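You operate a simulated robot arm through the tools that you are given. There is no shell and no other tool.

You are at the controls of a simulated robot arm. One attempt, no reset.

JOB
Code the flight on the display with the scanner: point it at the blue tag of its pier.
Fine: blue button first; the flight board gives the pier; scanner back in its cradle, then the green button.

Only the result counts: the job must be done as asked and must still hold three seconds after the hand-in. Knocking over, shifting, dropping, spilling or breaking anything else fails it.

ROBOT AND FRAMES
A 6-joint arm with a three-finger gripper, fixed in place. Base frame: the origin is on the floor under the middle of its stand, x ahead of it, y to its left, z up; the work surface is at about z = 0.82. Lengths are in m, angles in rad, forces in N, time in s.
It reaches about 1.213 m from its shoulder. Its first joint turns from -2.897 to 2.897 rad. Payload 4.89 kg.
Tool frame: the origin (TCP) lies between the finger pads and is the grasp point; the fingertips stand 0.03 m ahead of it; z points along the fingers, y is the line along which they close. The gripper opens to 0.164 m; its body begins 0.125 m behind the TCP.
Orientation is that of the tool frame in the base frame, as a unit quaternion [x, y, z, w]. With the fingers straight down and closing along the base's y, the tool's x points along the base's -x, its y along +y and its z along -z.

CONTROLS
- The arm moves only by the tool play_rows. Its argument "motion" is a list of rows, each an object of numbers (a shift or turn left out is 0, a gripper value left out holds the last): "x", "y", "z": the shift along the base's x, y, z in units of 200 mm (1.0 is 200 mm); "wx", "wy", "wz": the turn, a rotation vector about the base's x, y, z in units of 45 degrees (1.0 is 45 degrees); "gripper": the closure in counts, from 0 (fully open) to 255 (shut). In form: [{"x": .., "y": .., "z": .., "wx": .., "wy": .., "wz": .., "gripper": ..}, ...]. A call has 1 to 20 rows; each row is the pose to reach, as a shift and turn from the pose commanded when the call began. A call with a number of a shift or a turn outside -1 to 1 is refused whole. A row lasts 0.2 s, in which the tool goes at most 0.05 m and 0.15 rad; a call with a longer step from one row to the next is refused whole, and so is a gripper value outside its range. A pose out of reach is approached as far as the arm can. The call stops where the force on the tool passes 40 N (or 10 N more than at its start, if that is more) or the arm is blocked; 0.2 s more then pass. Each finger travels about 0.108 m/s and halts on what it meets, pressing with about 42 N; the grip force reading is that of the motor and also rises with nothing between the fingers. The clock runs only during rows and for 0.2 s after the last one: add rows that repeat a pose to give the fingers time. The reply holds the time, the measured pose of the TCP, the force on the tool along the base axes, the opening and the grip force, in the units named above and with some noise, with the torque about the TCP (base axes, N m) and any sound that the robot's microphone picked up.
- Cameras (640 x 400 px; columns grow to the right, rows downward): "scene" is fixed at [0.4173, -0.6521, 1.6352]; the picture's right is [0.97, -0.26, 0.00], its down [-0.15, -0.56, -0.81] and it looks along [0.21, 0.79, -0.58] (base axes); focal length 329 px, centre (320, 200). "wrist" rides on the gripper at [0.076, -0.002, -0.152] in the tool frame; the picture's right is [0.02, 1.00, 0.00], its down [-0.88, 0.02, -0.47] and it looks along [-0.47, 0.01, 0.88] (tool axes); focal length 247 px, centre (320, 200). There is no depth. A picture from a camera that has moved, and an enlarged one, comes with that camera's place and axes in the base frame and with its lens. The place of the scene camera against the robot may be out by one fixed shift of up to 0.025 m in any direction.
- grab_frame(camera): a new picture of that camera. It takes no simulated time.
- move_column(by): moves the trunk up (or, below 0, down) by that many m; the arm rides with it, the base frame stays. It gives what a move gives, with no picture.
- inspect(camera, box): a new picture of the part [left, top, right, bottom] of that camera's present view, enlarged. It takes no simulated time.
- finish_job(): hands the job in; it is judged then, once.

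Places have to be worked out from the pictures, the camera data and where the tool is seen. Open the gripper and draw the arm clear of the work before you hand the job in, unless the task says otherwise.

The tools are called after "Call:" as a command line: name --argument value ..., lists and objects as JSON in quotes. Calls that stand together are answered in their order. play_rows: Moves the arm, as the interface text tells. Its arguments: {"type":"object","properties":{"motion":{"type":"array","items":{"type":"object","properties":{"x":{"type":"number"},"y":{"type":"number"},"z":{"type":"number"},"wx":{"type":"number"},"wy":{"type":"number"},"wz":{"type":"number"},"gripper":{"type":"number"}}}}},"required":["motion"]} The other tools are called the same way: move_column (by) moves the trunk up or down; grab_frame (camera) takes a picture; inspect (camera, box) takes an enlarged picture of a part of a camera's view; finish_job () hands the job in.

At the start:

```text
time_s: 0.0
tcp_pos: [0.4679, 0.4214, 1.2332]
ee_rot: [0.0, 1.0, 0.0, 0.0]
wrist_force: [1.0, -0.9, 0.0]
moment: [0.0, -0.01, 0.01]
finger_gap: 0.1638
gripper_force: 0.0
trunk travel left (down, up): [-0.125, 0.265]
```

scene: 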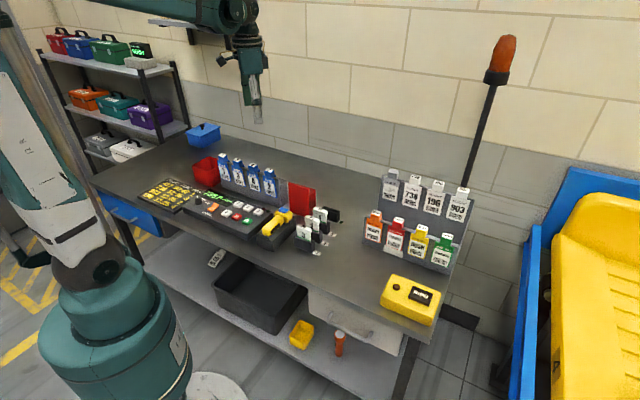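
wrist: 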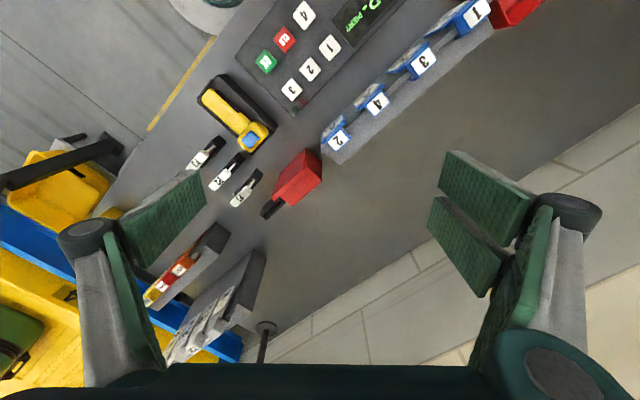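

I'll look closely at the bench area first: the displays, the buttons, the tags and the scanner.

Call:
inspect --camera "scene" --box '[130, 140, 290, 240]'

Call:
inspect --camera "scene" --box '[340, 160, 480, 330]'

Call:
inspect --camera "wrist" --box '[220, 0, 540, 200]'

Call:
inspect --camera "scene" --box '[30, 10, 240, 150]'

```text
4.00 times, centred on (210, 190) of scene
camera zoom: at [0.4173, -0.6521, 1.6352], right [0.97, -0.26, 0.0], down [-0.15, -0.56, -0.81], along [0.21, 0.79, -0.58], focal length 1316 px, centre (760, 240)
```

zoom: 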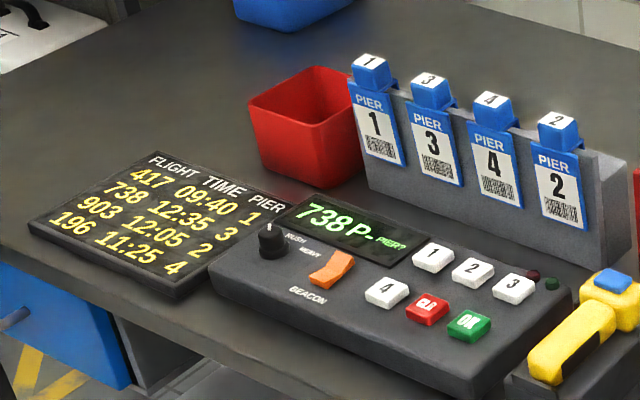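

```text
2.35 times, centred on (410, 245) of scene
camera zoom: at [0.4173, -0.6521, 1.6352], right [0.97, -0.26, 0.0], down [-0.15, -0.56, -0.81], along [0.21, 0.79, -0.58], focal length 774 px, centre (108, 94)
```

zoom: 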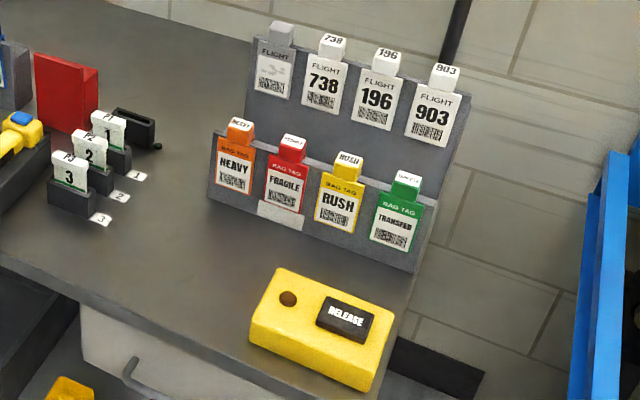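

```text
2.00 times, centred on (380, 100) of wrist
camera zoom: at [0.392, 0.4204, 1.3843], right [-0.02, 1.0, 0.0], down [0.88, 0.02, 0.47], along [0.47, 0.01, -0.88], focal length 494 px, centre (200, 400)
```

zoom: 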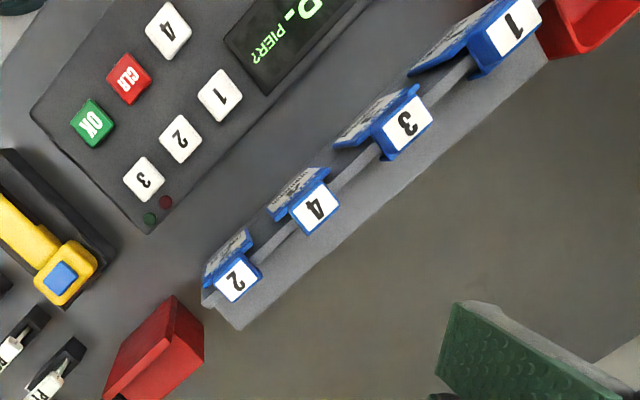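

```text
2.86 times, centred on (135, 80) of scene
camera zoom: at [0.4173, -0.6521, 1.6352], right [0.97, -0.26, 0.0], down [-0.15, -0.56, -0.81], along [0.21, 0.79, -0.58], focal length 940 px, centre (849, 543)
```

zoom: 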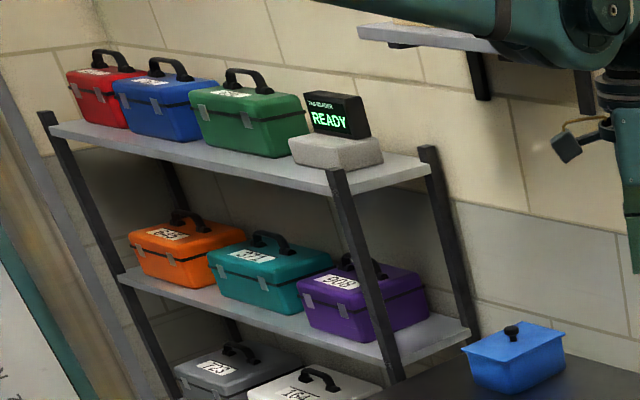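

The display asks for flight 738's pier and the board seems to read 738 12:35 → pier 3. The scanner with its blue button lies in the cradle near (0.49, 0.25), its axis turned about 50° from x. I'll zoom to confirm the board, and turn and move the wrist camera over the scanner while staying high.

Call:
inspect --camera "scene" --box '[135, 175, 215, 225]'

Call:
play_rows --motion '[{"x": 0, "y": -0.16, "z": 0, "wz": 0.16}, {"x": 0, "y": -0.33, "z": 0, "wz": 0.33}, {"x": 0, "y": -0.5, "z": 0, "wz": 0.5}, {"x": -0.05, "y": -0.67, "z": 0, "wz": 0.67}, {"x": -0.1, "y": -0.83, "z": 0, "wz": 0.83}, {"x": -0.15, "y": -1.0, "z": 0, "wz": 1.0}, {"x": -0.15, "y": -1.0, "z": 0, "wz": 1.0}]'

Call:
grab_frame --camera "wrist"

```text
8.00 times, centred on (175, 200) of scene
camera zoom: at [0.4173, -0.6521, 1.6352], right [0.97, -0.26, 0.0], down [-0.15, -0.56, -0.81], along [0.21, 0.79, -0.58], focal length 2631 px, centre (1480, 200)
```

zoom: 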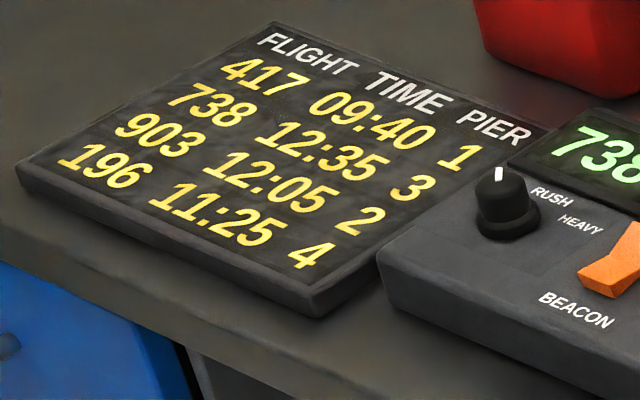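

```text
time_s: 1.6
tcp_pos: [0.4384, 0.2223, 1.2309]
ee_rot: [-0.383, 0.924, 0.0, 0.001]
wrist_force: [-0.2, -0.4, 0.8]
moment: [0.03, -0.05, -0.02]
finger_gap: 0.1639
gripper_force: 0.0
trunk travel left (down, up): [-0.125, 0.265]
```

```text
taken
camera wrist: at [0.3862, 0.166, 1.3833], right [-0.72, 0.69, 0.0], down [0.61, 0.64, 0.47], along [0.33, 0.34, -0.88], focal length 247 px, centre (320, 200)
```

wrist: 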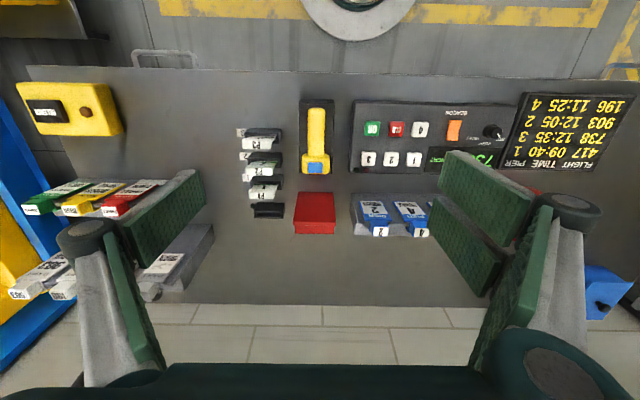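

Flight 738 goes to pier 3 – confirmed. The bench is turned about 45° in the base frame; I zoom on the scanner, console and rack.

Call:
inspect --camera "wrist" --box '[230, 80, 430, 205]'

Call:
inspect --camera "scene" --box '[235, 170, 345, 260]'

Call:
grab_frame --camera "scene"

```text
3.20 times, centred on (330, 142) of wrist
camera zoom: at [0.3862, 0.166, 1.3833], right [-0.72, 0.69, 0.0], down [0.61, 0.64, 0.47], along [0.33, 0.34, -0.88], focal length 790 px, centre (288, 384)
```

zoom: 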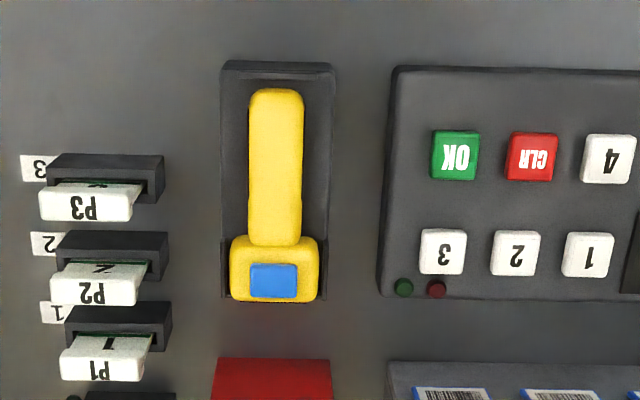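

```text
4.44 times, centred on (290, 215) of scene
camera zoom: at [0.4173, -0.6521, 1.6352], right [0.97, -0.26, 0.0], down [-0.15, -0.56, -0.81], along [0.21, 0.79, -0.58], focal length 1462 px, centre (453, 133)
```

zoom: 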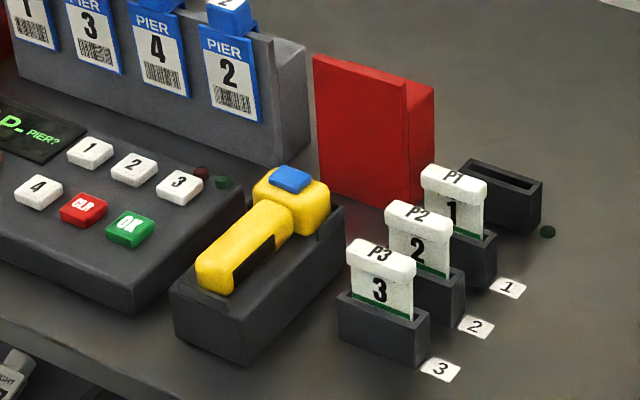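

```text
taken
```

scene: 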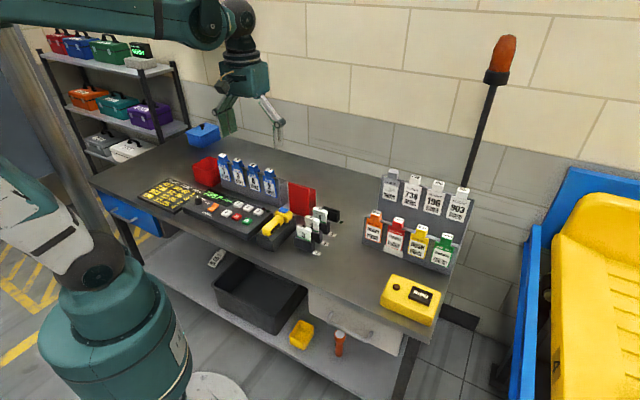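

The button top triangulates to about (0.518, 0.289, 0.907), and the handle lies along the 45° direction. Before touching it I want to see the far face of the scanner head, so I turn the tool the other way round in steps, staying high.

Call:
play_rows --motion '[{"x": 0.05, "y": 0.05, "wz": -0.17}, {"x": 0.1, "y": 0.1, "wz": -0.34}, {"x": 0.15, "y": 0.15, "wz": -0.51}, {"x": 0.2, "y": 0.2, "wz": -0.68}, {"x": 0.25, "y": 0.22, "wz": -0.85}, {"x": 0.3, "y": 0.25, "wz": -1.0}]'

Call:
play_rows --motion '[{"x": 0.05, "y": 0.05, "wz": -0.17}, {"x": 0.1, "y": 0.1, "wz": -0.34}, {"x": 0.15, "y": 0.15, "wz": -0.51}, {"x": 0.2, "y": 0.2, "wz": -0.68}, {"x": 0.25, "y": 0.22, "wz": -0.85}, {"x": 0.3, "y": 0.25, "wz": -1.0}]'

Call:
play_rows --motion '[{"x": 0.05, "y": 0.05, "wz": -0.17}, {"x": 0.1, "y": 0.1, "wz": -0.34}, {"x": 0.15, "y": 0.15, "wz": -0.51}, {"x": 0.2, "y": 0.2, "wz": -0.68}, {"x": 0.25, "y": 0.22, "wz": -0.85}, {"x": 0.3, "y": 0.25, "wz": -1.0}]'

Call:
grab_frame --camera "wrist"

```text
time_s: 3.0
tcp_pos: [0.4971, 0.2739, 1.2323]
ee_rot: [0.001, 1.0, 0.0, 0.0]
wrist_force: [-0.8, 0.4, 0.5]
moment: [0.05, -0.08, -0.01]
finger_gap: 0.1642
gripper_force: 0.1
trunk travel left (down, up): [-0.125, 0.265]
```

```text
time_s: 4.4
tcp_pos: [0.5582, 0.3207, 1.2334]
ee_rot: [0.384, 0.923, 0.0, 0.0]
wrist_force: [0.1, -0.4, 0.1]
moment: [0.05, -0.03, 0.0]
finger_gap: 0.1639
gripper_force: 0.1
trunk travel left (down, up): [-0.125, 0.265]
```

```text
time_s: 5.8
tcp_pos: [0.6199, 0.374, 1.2336]
ee_rot: [0.708, 0.707, -0.001, 0.0]
wrist_force: [0.8, -0.3, 0.2]
moment: [0.03, -0.06, 0.0]
finger_gap: 0.1641
gripper_force: 0.0
trunk travel left (down, up): [-0.125, 0.265]
```

```text
taken
camera wrist: at [0.6178, 0.4496, 1.3846], right [1.0, 0.02, 0.0], down [0.02, -0.88, 0.47], along [0.01, -0.47, -0.88], focal length 247 px, centre (320, 200)
```

wrist: 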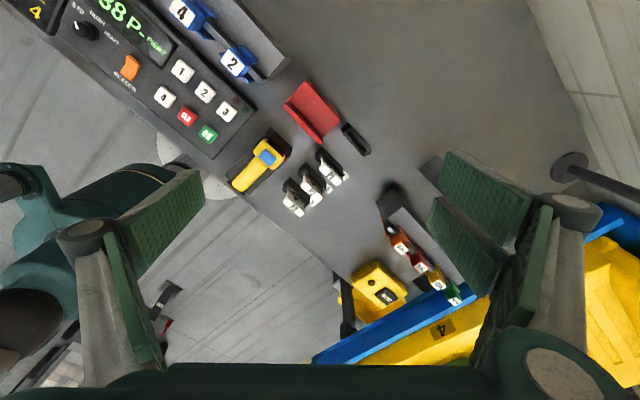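

The turn goes through fine. I finish the turn to face the head's far side and come lower.

Call:
play_rows --motion '[{"x": 0.0, "y": 0.02, "z": -0.1, "wz": -0.17}, {"x": 0.0, "y": 0.04, "z": -0.2, "wz": -0.34}, {"x": 0.0, "y": 0.05, "z": -0.3, "wz": -0.51}, {"x": 0.0, "y": 0.05, "z": -0.4, "wz": -0.68}, {"x": 0.0, "y": 0.05, "z": -0.5, "wz": -0.85}, {"x": 0.0, "y": 0.05, "z": -0.6, "wz": -1.0}]'

Call:
grab_frame --camera "wrist"

Call:
grab_frame --camera "scene"

```text
time_s: 7.2
tcp_pos: [0.6172, 0.3825, 1.1131]
ee_rot: [0.924, 0.382, 0.001, 0.0]
wrist_force: [-0.5, 0.4, 0.0]
moment: [0.03, -0.07, -0.01]
finger_gap: 0.1641
gripper_force: 0.0
trunk travel left (down, up): [-0.125, 0.265]
```

```text
taken
camera wrist: at [0.6711, 0.4369, 1.2651], right [0.72, -0.69, 0.0], down [-0.61, -0.64, 0.47], along [-0.33, -0.34, -0.88], focal length 247 px, centre (320, 200)
```

wrist: 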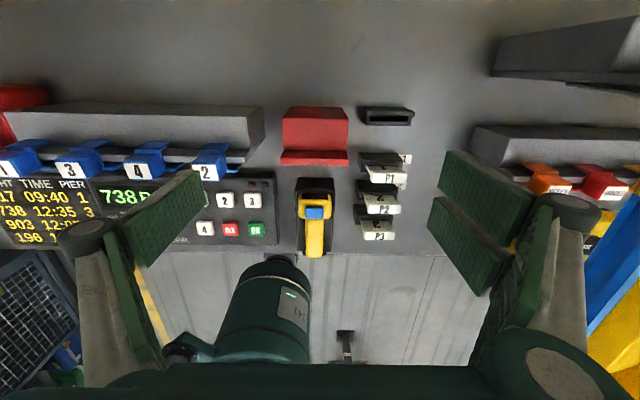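

```text
taken
```

scene: 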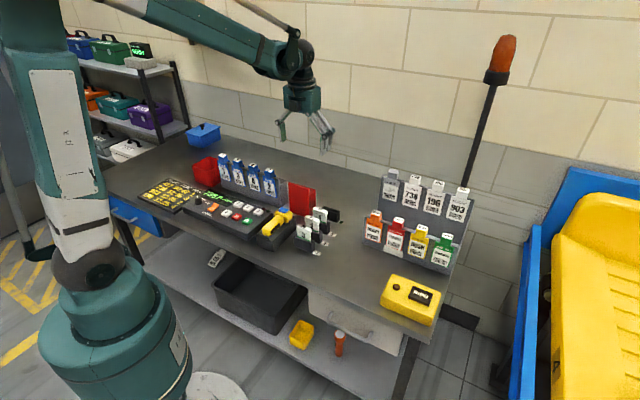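

Call:
inspect --camera "wrist" --box '[260, 90, 420, 270]'

Call:
inspect --camera "wrist" --box '[0, 80, 280, 255]'

```text
2.22 times, centred on (340, 180) of wrist
camera zoom: at [0.6711, 0.4369, 1.2651], right [0.72, -0.69, 0.0], down [-0.61, -0.64, 0.47], along [-0.33, -0.34, -0.88], focal length 549 px, centre (276, 244)
```

zoom: 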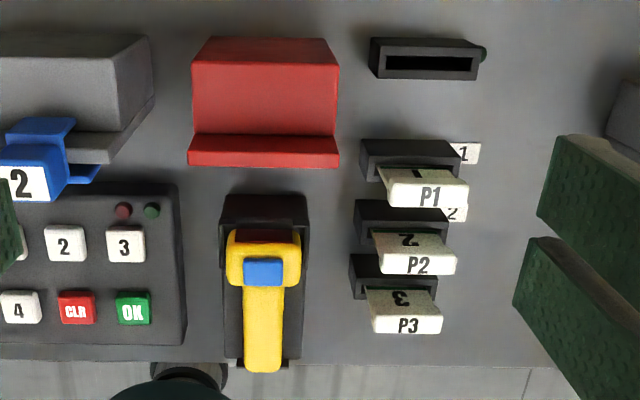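

```text
2.29 times, centred on (140, 168) of wrist
camera zoom: at [0.6711, 0.4369, 1.2651], right [0.72, -0.69, 0.0], down [-0.61, -0.64, 0.47], along [-0.33, -0.34, -0.88], focal length 564 px, centre (731, 274)
```

zoom: 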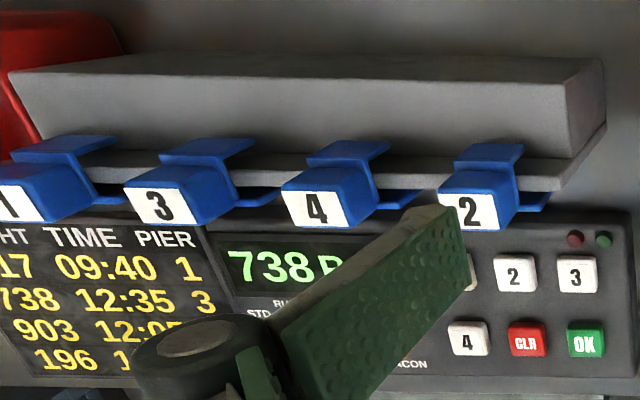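

The head's far face carries a dark red window, so the scanner reads along its handle axis, away from the bench front. The blue tags face the front of the bench, cap tops near z 0.99; tag 3 sits at about (0.380, 0.566). I turn back by 90° to look at the cradle from the side.

Call:
play_rows --motion '[{"x": -0.08, "y": -0.02, "wz": 0.17}, {"x": -0.16, "y": -0.04, "wz": 0.34}, {"x": -0.24, "y": -0.06, "wz": 0.51}, {"x": -0.32, "y": -0.09, "wz": 0.68}, {"x": -0.4, "y": -0.12, "wz": 0.85}, {"x": -0.48, "y": -0.14, "wz": 1.0}]'

Call:
play_rows --motion '[{"x": -0.08, "y": -0.02, "wz": 0.17, "gripper": 60}, {"x": -0.16, "y": -0.04, "wz": 0.34}, {"x": -0.24, "y": -0.06, "wz": 0.51}, {"x": -0.32, "y": -0.09, "wz": 0.68}, {"x": -0.4, "y": -0.12, "wz": 0.85}, {"x": -0.48, "y": -0.14, "z": -0.1, "wz": 1.0}, {"x": -0.48, "y": -0.14, "z": -0.15, "wz": 1.0}]'

Call:
grab_frame --camera "wrist"

```text
time_s: 8.6
tcp_pos: [0.5226, 0.3546, 1.1147]
ee_rot: [0.707, 0.708, 0.001, 0.0]
wrist_force: [0.8, -0.3, 0.3]
moment: [-0.09, 0.14, 0.03]
finger_gap: 0.1641
gripper_force: 0.0
trunk travel left (down, up): [-0.125, 0.265]
```

```text
time_s: 10.2
tcp_pos: [0.4249, 0.3256, 1.0825]
ee_rot: [0.381, 0.925, 0.0, -0.001]
wrist_force: [-1.0, -0.2, 0.1]
moment: [0.05, -0.05, 0.0]
finger_gap: 0.1258
gripper_force: 0.1
trunk travel left (down, up): [-0.125, 0.265]
```

```text
taken
camera wrist: at [0.3703, 0.3788, 1.2338], right [0.69, 0.72, 0.0], down [0.64, -0.61, 0.47], along [0.34, -0.33, -0.88], focal length 247 px, centre (320, 200)
```

wrist: 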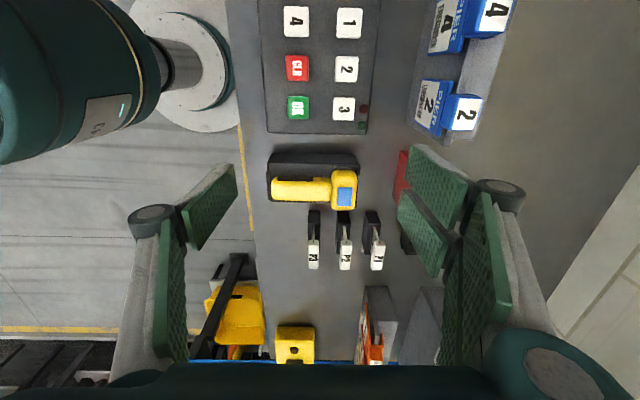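

Call:
inspect --camera "wrist" --box '[250, 130, 410, 230]'

Call:
inspect --camera "wrist" --box '[380, 0, 540, 150]'

Call:
inspect --camera "scene" --box '[235, 185, 325, 255]'

```text
4.00 times, centred on (330, 180) of wrist
camera zoom: at [0.3703, 0.3788, 1.2338], right [0.69, 0.72, 0.0], down [0.64, -0.61, 0.47], along [0.34, -0.33, -0.88], focal length 988 px, centre (280, 280)
```

zoom: 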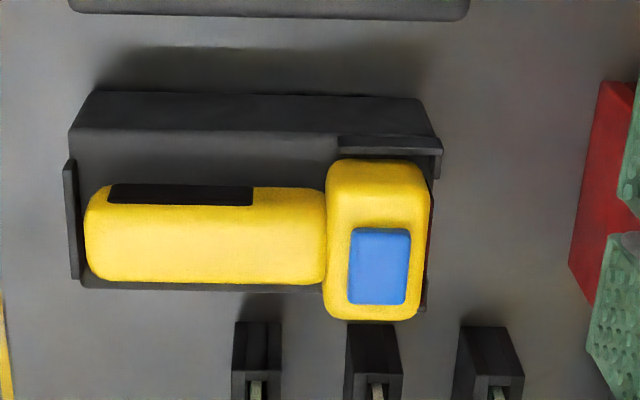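

```text
2.67 times, centred on (460, 75) of wrist
camera zoom: at [0.3703, 0.3788, 1.2338], right [0.69, 0.72, 0.0], down [0.64, -0.61, 0.47], along [0.34, -0.33, -0.88], focal length 659 px, centre (-53, 533)
```

zoom: 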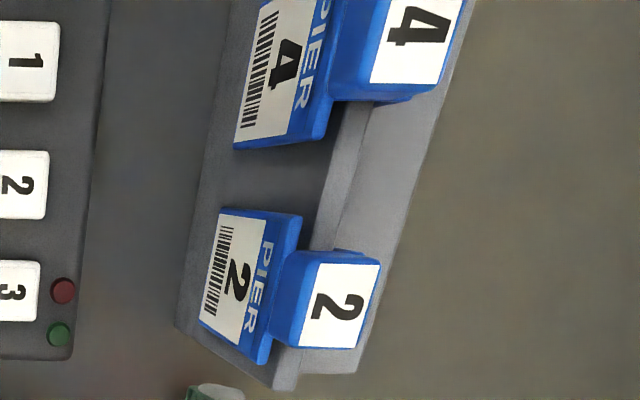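

```text
5.71 times, centred on (280, 220) of scene
camera zoom: at [0.4173, -0.6521, 1.6352], right [0.97, -0.26, 0.0], down [-0.15, -0.56, -0.81], along [0.21, 0.79, -0.58], focal length 1880 px, centre (549, 86)
```

zoom: 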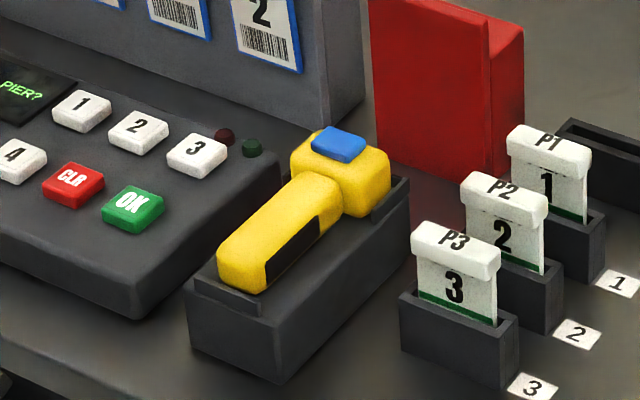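

The handle lies on the cradle's flat top (top z ≈ 0.868, handle top ≈ 0.893, handle centre at Y≈0.50 in bench terms). I turn back to face the rack and close the fingers in free air to see how their tips look.

Call:
play_rows --motion '[{"x": 0.02, "y": -0.03, "z": 0.05, "wz": 0.17, "gripper": 150}, {"x": 0.04, "y": -0.07, "z": 0.1, "wz": 0.34, "gripper": 255}, {"x": 0.06, "y": -0.1, "z": 0.15, "wz": 0.51}, {"x": 0.07, "y": -0.14, "z": 0.15, "wz": 0.68}, {"x": 0.08, "y": -0.18, "z": 0.15, "wz": 0.85}, {"x": 0.1, "y": -0.22, "z": 0.15, "wz": 1.0}]'

Call:
play_rows --motion '[{"x": 0.02, "y": -0.03, "wz": 0.17, "gripper": 255}, {"x": 0.04, "y": -0.07, "wz": 0.34}, {"x": 0.06, "y": -0.1, "wz": 0.51}, {"x": 0.07, "y": -0.14, "wz": 0.68}, {"x": 0.08, "y": -0.18, "wz": 0.85}, {"x": 0.1, "y": -0.22, "wz": 1.0}, {"x": 0.1, "y": -0.22, "wz": 1.007}]'

Call:
grab_frame --camera "wrist"

Call:
grab_frame --camera "scene"

```text
time_s: 11.6
tcp_pos: [0.446, 0.2823, 1.1129]
ee_rot: [-0.001, 1.0, -0.001, -0.001]
wrist_force: [0.6, 0.4, -0.1]
moment: [-0.07, -0.02, -0.01]
finger_gap: 0.0
gripper_force: 41.5
trunk travel left (down, up): [-0.125, 0.265]
```

```text
refused: 1.007 is not a number from -1 to 1
```

```text
taken
camera wrist: at [0.3702, 0.2804, 1.2636], right [-0.02, 1.0, 0.0], down [0.88, 0.02, 0.47], along [0.47, 0.01, -0.88], focal length 247 px, centre (320, 200)
```

wrist: 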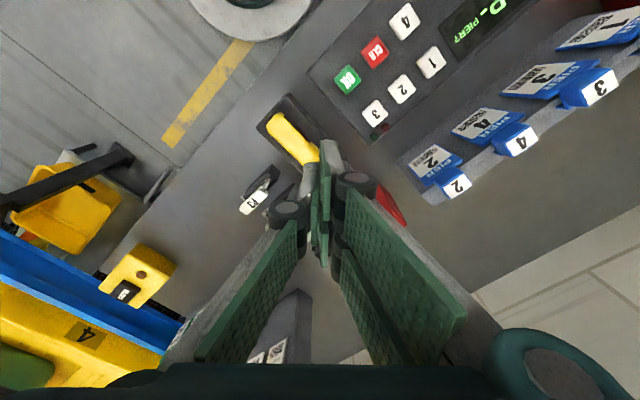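

```text
taken
```

scene: 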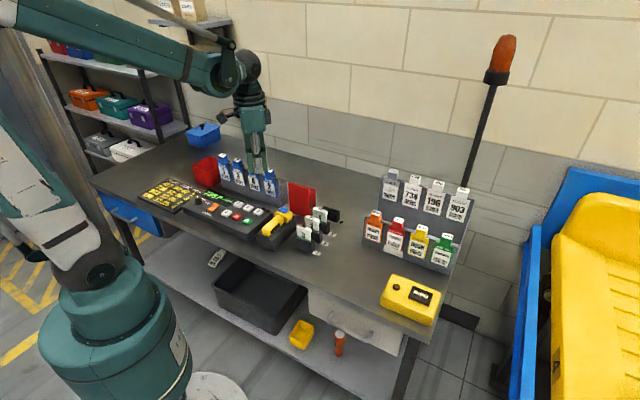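

Call:
inspect --camera "wrist" --box '[240, 110, 400, 290]'

Call:
inspect --camera "scene" --box '[205, 50, 315, 230]'

```text
2.22 times, centred on (320, 200) of wrist
camera zoom: at [0.3702, 0.2804, 1.2636], right [-0.02, 1.0, 0.0], down [0.88, 0.02, 0.47], along [0.47, 0.01, -0.88], focal length 549 px, centre (320, 200)
```

zoom: 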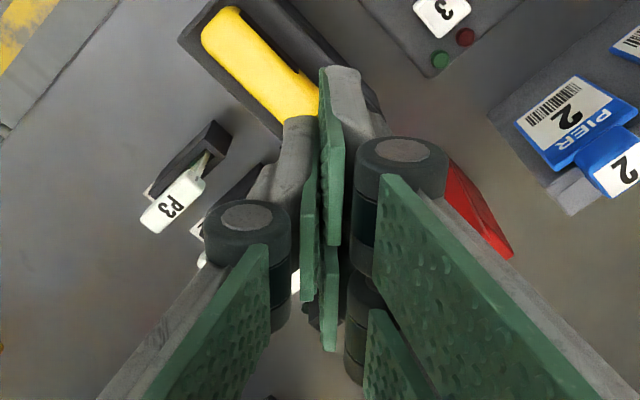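

```text
2.22 times, centred on (260, 140) of scene
camera zoom: at [0.4173, -0.6521, 1.6352], right [0.97, -0.26, 0.0], down [-0.15, -0.56, -0.81], along [0.21, 0.79, -0.58], focal length 731 px, centre (453, 333)
```

zoom: 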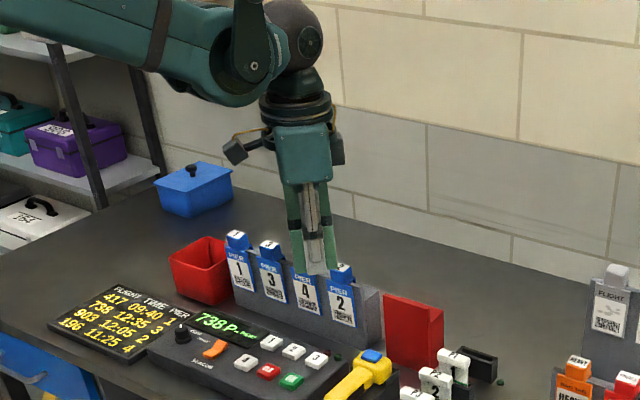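

The closed tips form three interleaved pads about 60 mm wide, so to press the small blue button I'll use the single finger alone with the gripper part open (~60 mm). I turn to the bench direction and hover above the button.

Call:
play_rows --motion '[{"x": 0.03, "y": 0.03, "z": 0, "wz": 0.17, "gripper": 163}, {"x": 0.07, "y": 0.06, "z": 0, "wz": 0.34}, {"x": 0.11, "y": 0.09, "z": -0.1, "wz": 0.51}, {"x": 0.15, "y": 0.12, "z": -0.2, "wz": 0.68}, {"x": 0.19, "y": 0.15, "z": -0.35, "wz": 0.85}, {"x": 0.218, "y": 0.162, "z": -0.5, "wz": 1.0}, {"x": 0.218, "y": 0.162, "z": -0.6, "wz": 1.0}, {"x": 0.218, "y": 0.162, "z": -0.6, "wz": 1.0}]'

Call:
grab_frame --camera "wrist"

Call:
inspect --camera "scene" --box '[205, 100, 335, 260]'

```text
time_s: 13.4
tcp_pos: [0.4897, 0.3153, 0.992]
ee_rot: [-0.385, 0.923, 0.0, 0.0]
wrist_force: [0.0, -0.4, 0.1]
moment: [-0.01, 0.02, 0.0]
finger_gap: 0.0593
gripper_force: 0.0
trunk travel left (down, up): [-0.125, 0.265]
```

```text
taken
camera wrist: at [0.4368, 0.2595, 1.1432], right [-0.72, 0.69, 0.0], down [0.61, 0.64, 0.47], along [0.33, 0.34, -0.88], focal length 247 px, centre (320, 200)
```

wrist: 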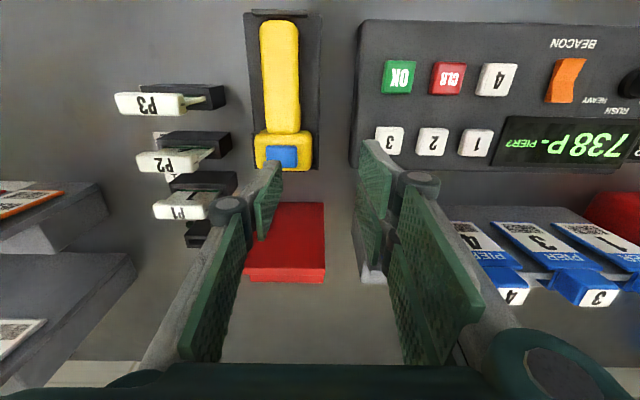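

```text
2.50 times, centred on (270, 180) of scene
camera zoom: at [0.4173, -0.6521, 1.6352], right [0.97, -0.26, 0.0], down [-0.15, -0.56, -0.81], along [0.21, 0.79, -0.58], focal length 822 px, centre (445, 250)
```

zoom: 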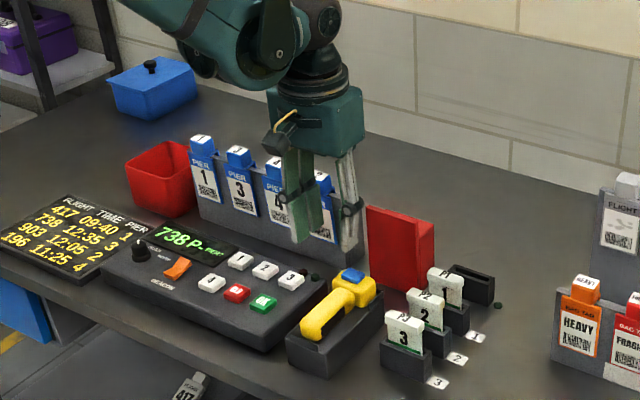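

Call:
inspect --camera "wrist" --box '[240, 120, 320, 220]'

Call:
inspect --camera "scene" --box '[265, 150, 305, 250]'

```text
4.00 times, centred on (280, 170) of wrist
camera zoom: at [0.4368, 0.2595, 1.1432], right [-0.72, 0.69, 0.0], down [0.61, 0.64, 0.47], along [0.33, 0.34, -0.88], focal length 988 px, centre (480, 320)
```

zoom: 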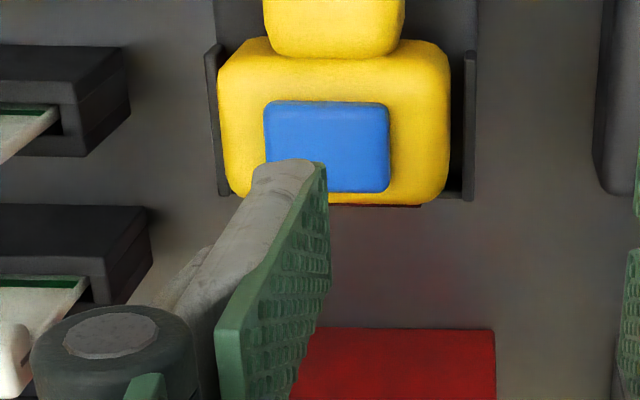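

```text
4.00 times, centred on (285, 200) of scene
camera zoom: at [0.4173, -0.6521, 1.6352], right [0.97, -0.26, 0.0], down [-0.15, -0.56, -0.81], along [0.21, 0.79, -0.58], focal length 1316 px, centre (460, 200)
```

zoom: 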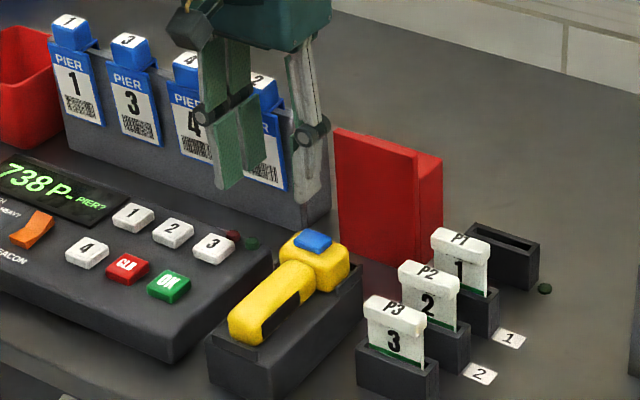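

The single finger's tip lines up with the button centre (≈0.165, 0.569 in bench terms). I descend to just above the button top.

Call:
play_rows --motion '[{"z": -0.1}, {"z": -0.18}, {"z": -0.23}, {"z": -0.24}]'

Call:
inspect --camera "wrist" --box '[240, 120, 320, 220]'

Call:
inspect --camera "scene" --box '[265, 150, 305, 250]'

```text
time_s: 14.4
tcp_pos: [0.4905, 0.3165, 0.9452]
ee_rot: [-0.383, 0.924, -0.001, 0.0]
wrist_force: [0.0, 0.4, 1.4]
moment: [-0.01, 0.0, 0.03]
finger_gap: 0.0593
gripper_force: 0.0
trunk travel left (down, up): [-0.125, 0.265]
```

```text
4.00 times, centred on (280, 170) of wrist
camera zoom: at [0.4367, 0.2596, 1.0961], right [-0.72, 0.69, 0.0], down [0.61, 0.64, 0.47], along [0.33, 0.34, -0.88], focal length 988 px, centre (480, 320)
```

zoom: 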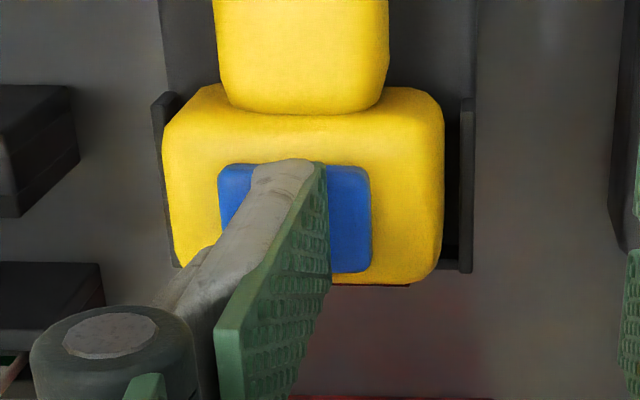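

```text
4.00 times, centred on (285, 200) of scene
camera zoom: at [0.4173, -0.6521, 1.6352], right [0.97, -0.26, 0.0], down [-0.15, -0.56, -0.81], along [0.21, 0.79, -0.58], focal length 1316 px, centre (460, 200)
```

zoom: 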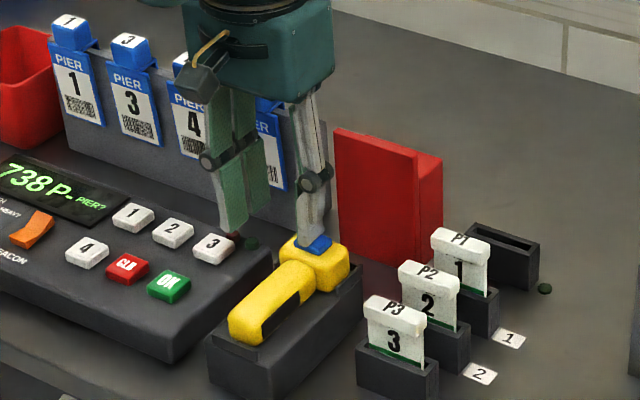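

The tip sits over the blue button, roughly 8 mm up. I press down in 2 mm steps while watching force and sound.

Call:
play_rows --motion '[{"z": -0.01}, {"z": -0.02}, {"z": -0.03}, {"z": -0.04}]'

```text
time_s: 15.4
tcp_pos: [0.4891, 0.3164, 0.9367]
ee_rot: [-0.382, 0.924, 0.0, 0.001]
wrist_force: [5.4, 1.0, 16.1]
moment: [-0.36, -0.58, 0.18]
finger_gap: 0.0619
gripper_force: 2.1
trunk travel left (down, up): [-0.125, 0.265]
heard: click
```

A click was heard at about 16 N. I check the reader display and the button before moving on.

Call:
inspect --camera "scene" --box '[110, 30, 200, 90]'

Call:
inspect --camera "scene" --box '[180, 170, 310, 260]'

```text
6.67 times, centred on (155, 60) of scene
camera zoom: at [0.4173, -0.6521, 1.6352], right [0.97, -0.26, 0.0], down [-0.15, -0.56, -0.81], along [0.21, 0.79, -0.58], focal length 2193 px, centre (1420, 1133)
```

zoom: 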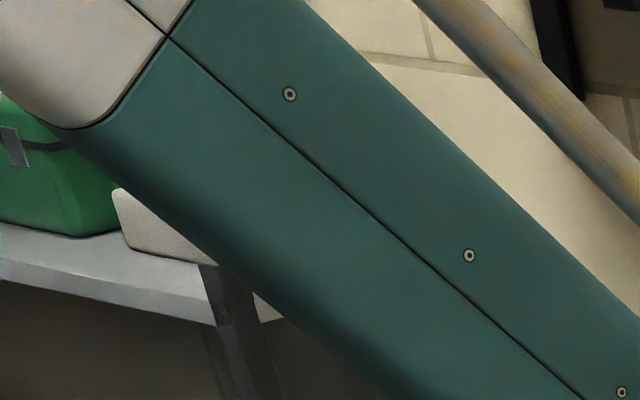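

```text
4.44 times, centred on (245, 215) of scene
camera zoom: at [0.4173, -0.6521, 1.6352], right [0.97, -0.26, 0.0], down [-0.15, -0.56, -0.81], along [0.21, 0.79, -0.58], focal length 1462 px, centre (653, 133)
```

zoom: 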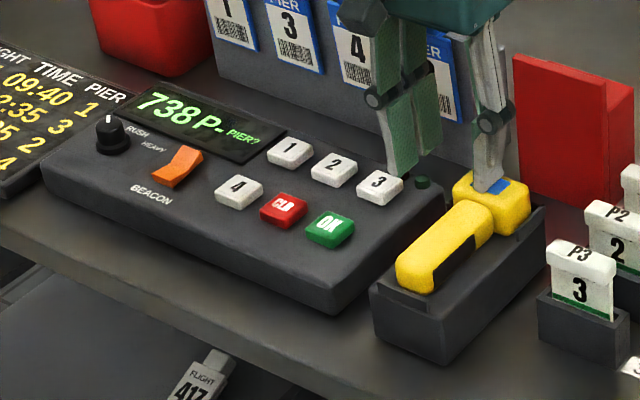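

The press clicked. I lift off and shift over the handle's middle with the fingers opened to about 64 mm, staying above the P-cards.

Call:
play_rows --motion '[{"z": 0.15, "gripper": 156}, {"z": 0.35}, {"x": -0.03, "y": -0.1, "z": 0.4}, {"x": -0.07, "y": -0.24, "z": 0.4}, {"x": -0.114, "y": -0.3875, "z": 0.4}, {"x": -0.114, "y": -0.3875, "z": 0.4}]'

Call:
grab_frame --camera "wrist"

Call:
grab_frame --camera "scene"

```text
time_s: 16.8
tcp_pos: [0.4667, 0.2381, 1.0185]
ee_rot: [-0.382, 0.924, 0.001, 0.0]
wrist_force: [-0.4, -0.1, 0.1]
moment: [-0.03, 0.01, 0.05]
finger_gap: 0.0638
gripper_force: 0.1
trunk travel left (down, up): [-0.125, 0.265]
```

```text
taken
camera wrist: at [0.4139, 0.1813, 1.169], right [-0.72, 0.69, 0.0], down [0.61, 0.64, 0.47], along [0.33, 0.34, -0.88], focal length 247 px, centre (320, 200)
```

wrist: 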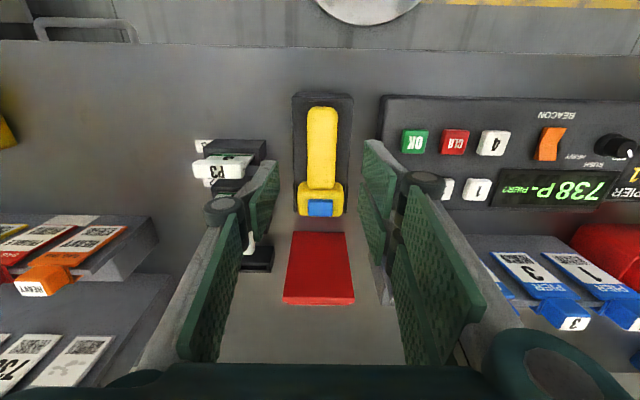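

```text
taken
```

scene: 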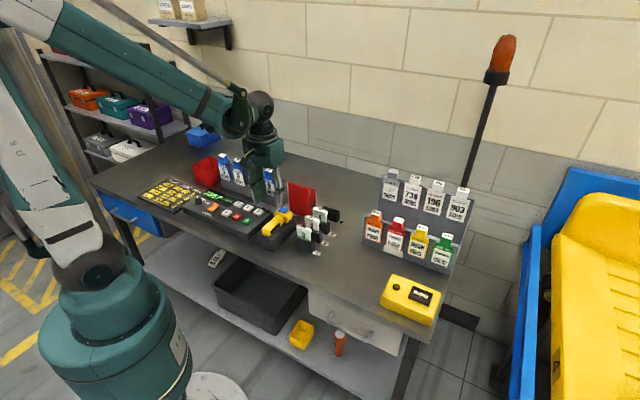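

The handle is centred between the fingers (X≈0.1645, TCP Y≈0.497). I descend in stages, tips to about z 0.885 first.

Call:
play_rows --motion '[{"z": -0.2}, {"z": -0.36}, {"z": -0.46}, {"z": -0.51}, {"z": -0.51}]'

Call:
inspect --camera "wrist" --box '[220, 60, 420, 220]'

Call:
inspect --camera "scene" --box '[235, 160, 345, 260]'

```text
time_s: 18.0
tcp_pos: [0.4669, 0.2387, 0.9161]
ee_rot: [-0.382, 0.924, 0.0, 0.0]
wrist_force: [0.0, 0.0, -0.4]
moment: [-0.01, 0.08, 0.01]
finger_gap: 0.0636
gripper_force: 0.1
trunk travel left (down, up): [-0.125, 0.265]
```

```text
2.50 times, centred on (320, 140) of wrist
camera zoom: at [0.4144, 0.1824, 1.0669], right [-0.72, 0.69, 0.0], down [0.61, 0.64, 0.47], along [0.33, 0.34, -0.88], focal length 617 px, centre (320, 350)
```

zoom: 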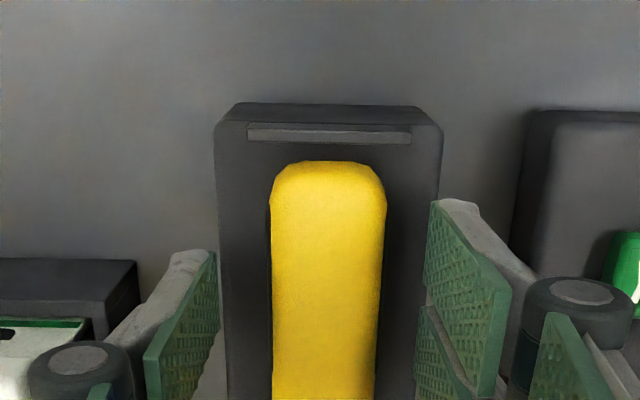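

```text
4.00 times, centred on (290, 210) of scene
camera zoom: at [0.4173, -0.6521, 1.6352], right [0.97, -0.26, 0.0], down [-0.15, -0.56, -0.81], along [0.21, 0.79, -0.58], focal length 1316 px, centre (440, 160)
```

zoom: 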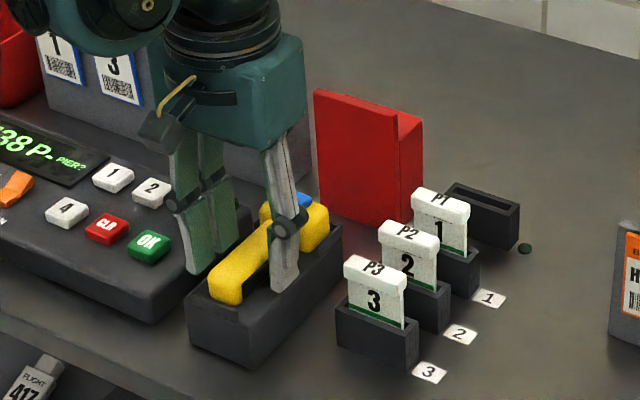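

Alignment is good. I descend another 10 mm slowly, checking for contact with the cradle top.

Call:
play_rows --motion '[{"z": -0.02}, {"z": -0.035}, {"z": -0.05}]'

Call:
inspect --camera "scene" --box '[255, 190, 325, 260]'

```text
time_s: 18.8
tcp_pos: [0.4667, 0.2364, 0.9037]
ee_rot: [-0.383, 0.924, 0.0, 0.0]
wrist_force: [-0.1, 0.0, 0.5]
moment: [0.0, -0.05, -0.01]
finger_gap: 0.0638
gripper_force: 0.0
trunk travel left (down, up): [-0.125, 0.265]
```

```text
5.71 times, centred on (290, 225) of scene
camera zoom: at [0.4173, -0.6521, 1.6352], right [0.97, -0.26, 0.0], down [-0.15, -0.56, -0.81], along [0.21, 0.79, -0.58], focal length 1880 px, centre (491, 57)
```

zoom: 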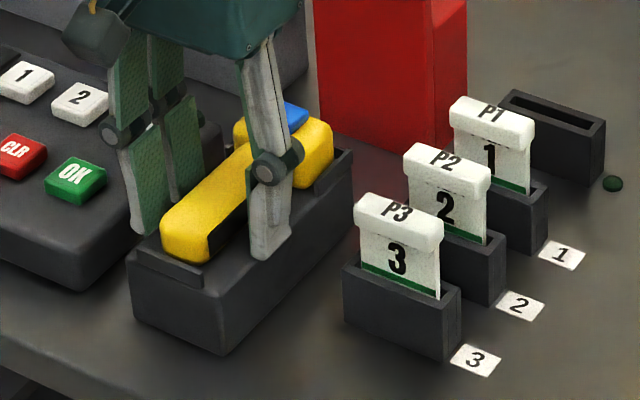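

Call:
inspect --camera "scene" --box '[265, 210, 305, 245]'

Call:
inspect --camera "wrist" --box '[240, 90, 400, 210]'

```text
11.43 times, centred on (285, 228) of scene
camera zoom: at [0.4173, -0.6521, 1.6352], right [0.97, -0.26, 0.0], down [-0.15, -0.56, -0.81], along [0.21, 0.79, -0.58], focal length 3759 px, centre (720, -114)
```

zoom: 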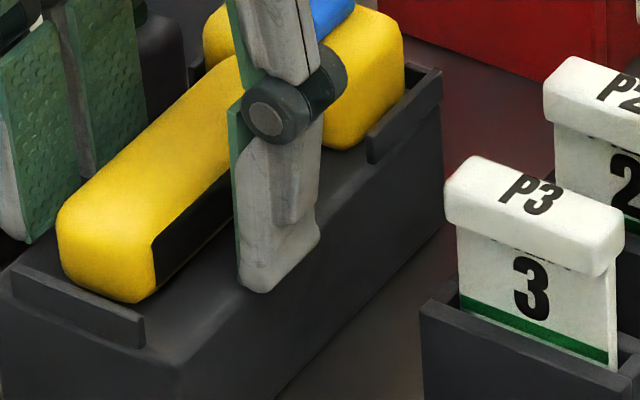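

```text
3.33 times, centred on (320, 150) of wrist
camera zoom: at [0.4142, 0.1819, 1.0563], right [-0.72, 0.69, 0.0], down [0.61, 0.64, 0.47], along [0.33, 0.34, -0.88], focal length 823 px, centre (320, 367)
```

zoom: 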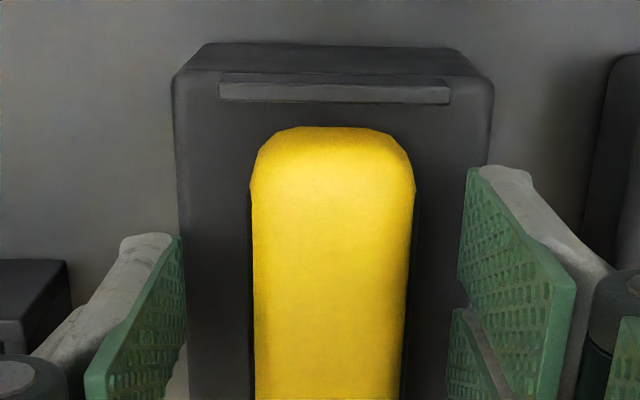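

No contact force, and the tips clear the cradle top while straddling the handle. I raise 2 mm for margin and close the fingers on the handle.

Call:
play_rows --motion '[{"z": 0.01}, {"z": 0.01, "gripper": 200}, {"z": 0.01, "gripper": 255}, {"z": 0.01, "gripper": 255}, {"z": 0.01, "gripper": 255}]'

Call:
inspect --camera "scene" --box '[255, 190, 325, 260]'

```text
time_s: 20.0
tcp_pos: [0.4674, 0.2378, 0.9073]
ee_rot: [-0.382, 0.924, 0.0, 0.0]
wrist_force: [-1.3, 0.9, -0.2]
moment: [0.04, 0.04, 0.05]
finger_gap: 0.0334
gripper_force: 42.2
trunk travel left (down, up): [-0.125, 0.265]
```

```text
5.71 times, centred on (290, 225) of scene
camera zoom: at [0.4173, -0.6521, 1.6352], right [0.97, -0.26, 0.0], down [-0.15, -0.56, -0.81], along [0.21, 0.79, -0.58], focal length 1880 px, centre (491, 57)
```

zoom: 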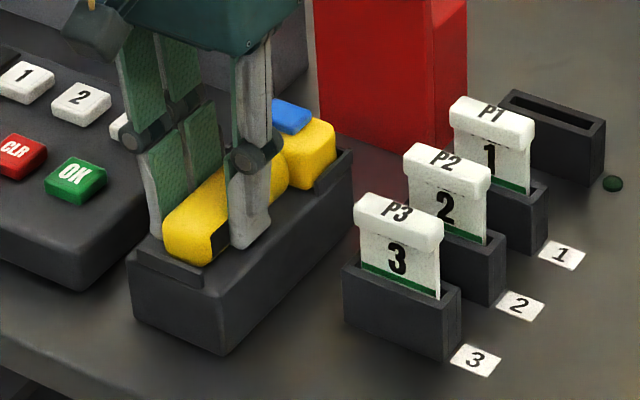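

Firm grip at 33 mm with almost no side load. I lift the scanner straight up, slowly first, to clear the cradle lips and stay behind the red plate.

Call:
play_rows --motion '[{"z": 0.03}, {"z": 0.06}, {"z": 0.1}, {"z": 0.15}, {"z": 0.15}]'

Call:
inspect --camera "scene" --box '[245, 170, 335, 260]'

Call:
grab_frame --camera "wrist"

```text
time_s: 21.2
tcp_pos: [0.4679, 0.238, 0.9363]
ee_rot: [-0.382, 0.924, 0.0, 0.0]
wrist_force: [-0.2, 0.4, -2.4]
moment: [-0.05, 0.03, 0.03]
finger_gap: 0.0333
gripper_force: 42.3
trunk travel left (down, up): [-0.125, 0.265]
```

```text
4.44 times, centred on (290, 215) of scene
camera zoom: at [0.4173, -0.6521, 1.6352], right [0.97, -0.26, 0.0], down [-0.15, -0.56, -0.81], along [0.21, 0.79, -0.58], focal length 1462 px, centre (453, 133)
```

zoom: 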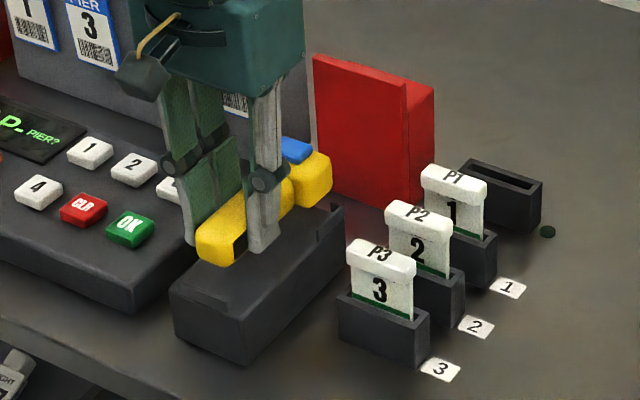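

```text
taken
camera wrist: at [0.4154, 0.1817, 1.0881], right [-0.72, 0.69, 0.0], down [0.61, 0.64, 0.47], along [0.33, 0.34, -0.88], focal length 247 px, centre (320, 200)
```

wrist: 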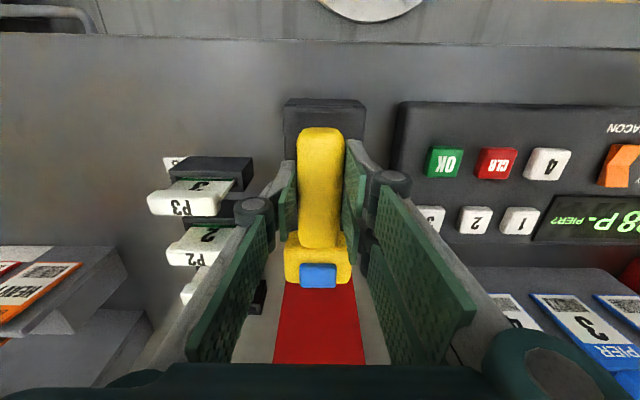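

The scanner is out of its cradle and level. I raise it another 0.12 m so its beam passes above all tag tops, then travel sideways toward tag 3.

Call:
play_rows --motion '[{"z": 0.12}, {"z": 0.24}, {"z": 0.36}, {"z": 0.48}, {"z": 0.6}, {"z": 0.6}]'

Call:
play_rows --motion '[{"x": -0.1, "y": 0.08}, {"x": -0.2, "y": 0.16}, {"x": -0.3, "y": 0.24}, {"x": -0.4, "y": 0.32}, {"x": -0.5, "y": 0.4}, {"x": -0.6, "y": 0.48}, {"x": -0.7, "y": 0.56}, {"x": -0.8, "y": 0.64}, {"x": -0.9, "y": 0.72}, {"x": -1.0, "y": 0.8}, {"x": -1.0, "y": 0.8}]'

Call:
grab_frame --camera "wrist"

Call:
grab_frame --camera "scene"

```text
time_s: 22.6
tcp_pos: [0.4678, 0.2392, 1.0569]
ee_rot: [-0.383, 0.924, -0.001, -0.001]
wrist_force: [0.4, 0.0, -1.5]
moment: [-0.05, 0.03, 0.01]
finger_gap: 0.0337
gripper_force: 42.7
trunk travel left (down, up): [-0.125, 0.265]
```

```text
time_s: 25.0
tcp_pos: [0.2685, 0.3965, 1.0569]
ee_rot: [-0.382, 0.924, 0.0, 0.001]
wrist_force: [0.3, -1.0, -2.4]
moment: [0.0, 0.13, 0.02]
finger_gap: 0.0335
gripper_force: 42.1
trunk travel left (down, up): [-0.125, 0.265]
```

```text
taken
camera wrist: at [0.2158, 0.3412, 1.2076], right [-0.72, 0.69, 0.0], down [0.61, 0.64, 0.47], along [0.33, 0.34, -0.88], focal length 247 px, centre (320, 200)
```

wrist: 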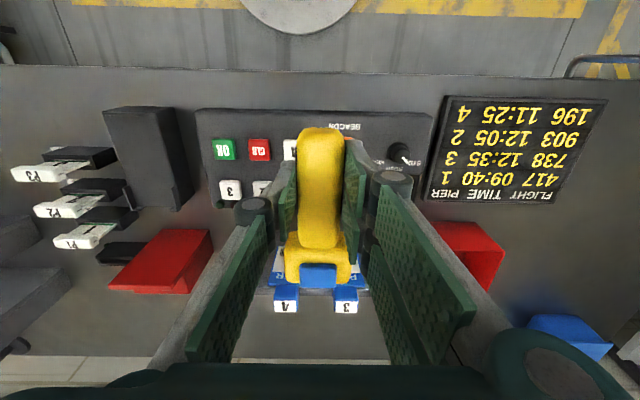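

```text
taken
```

scene: 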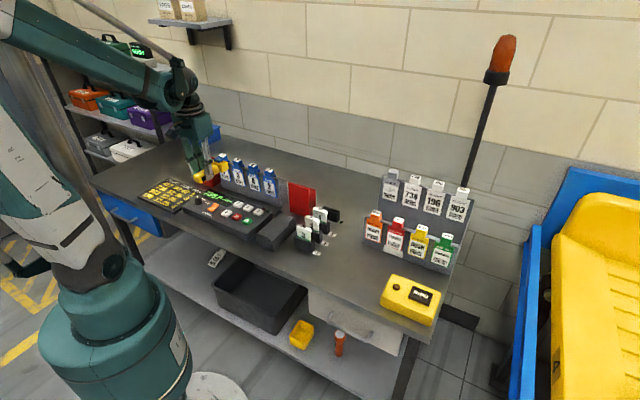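

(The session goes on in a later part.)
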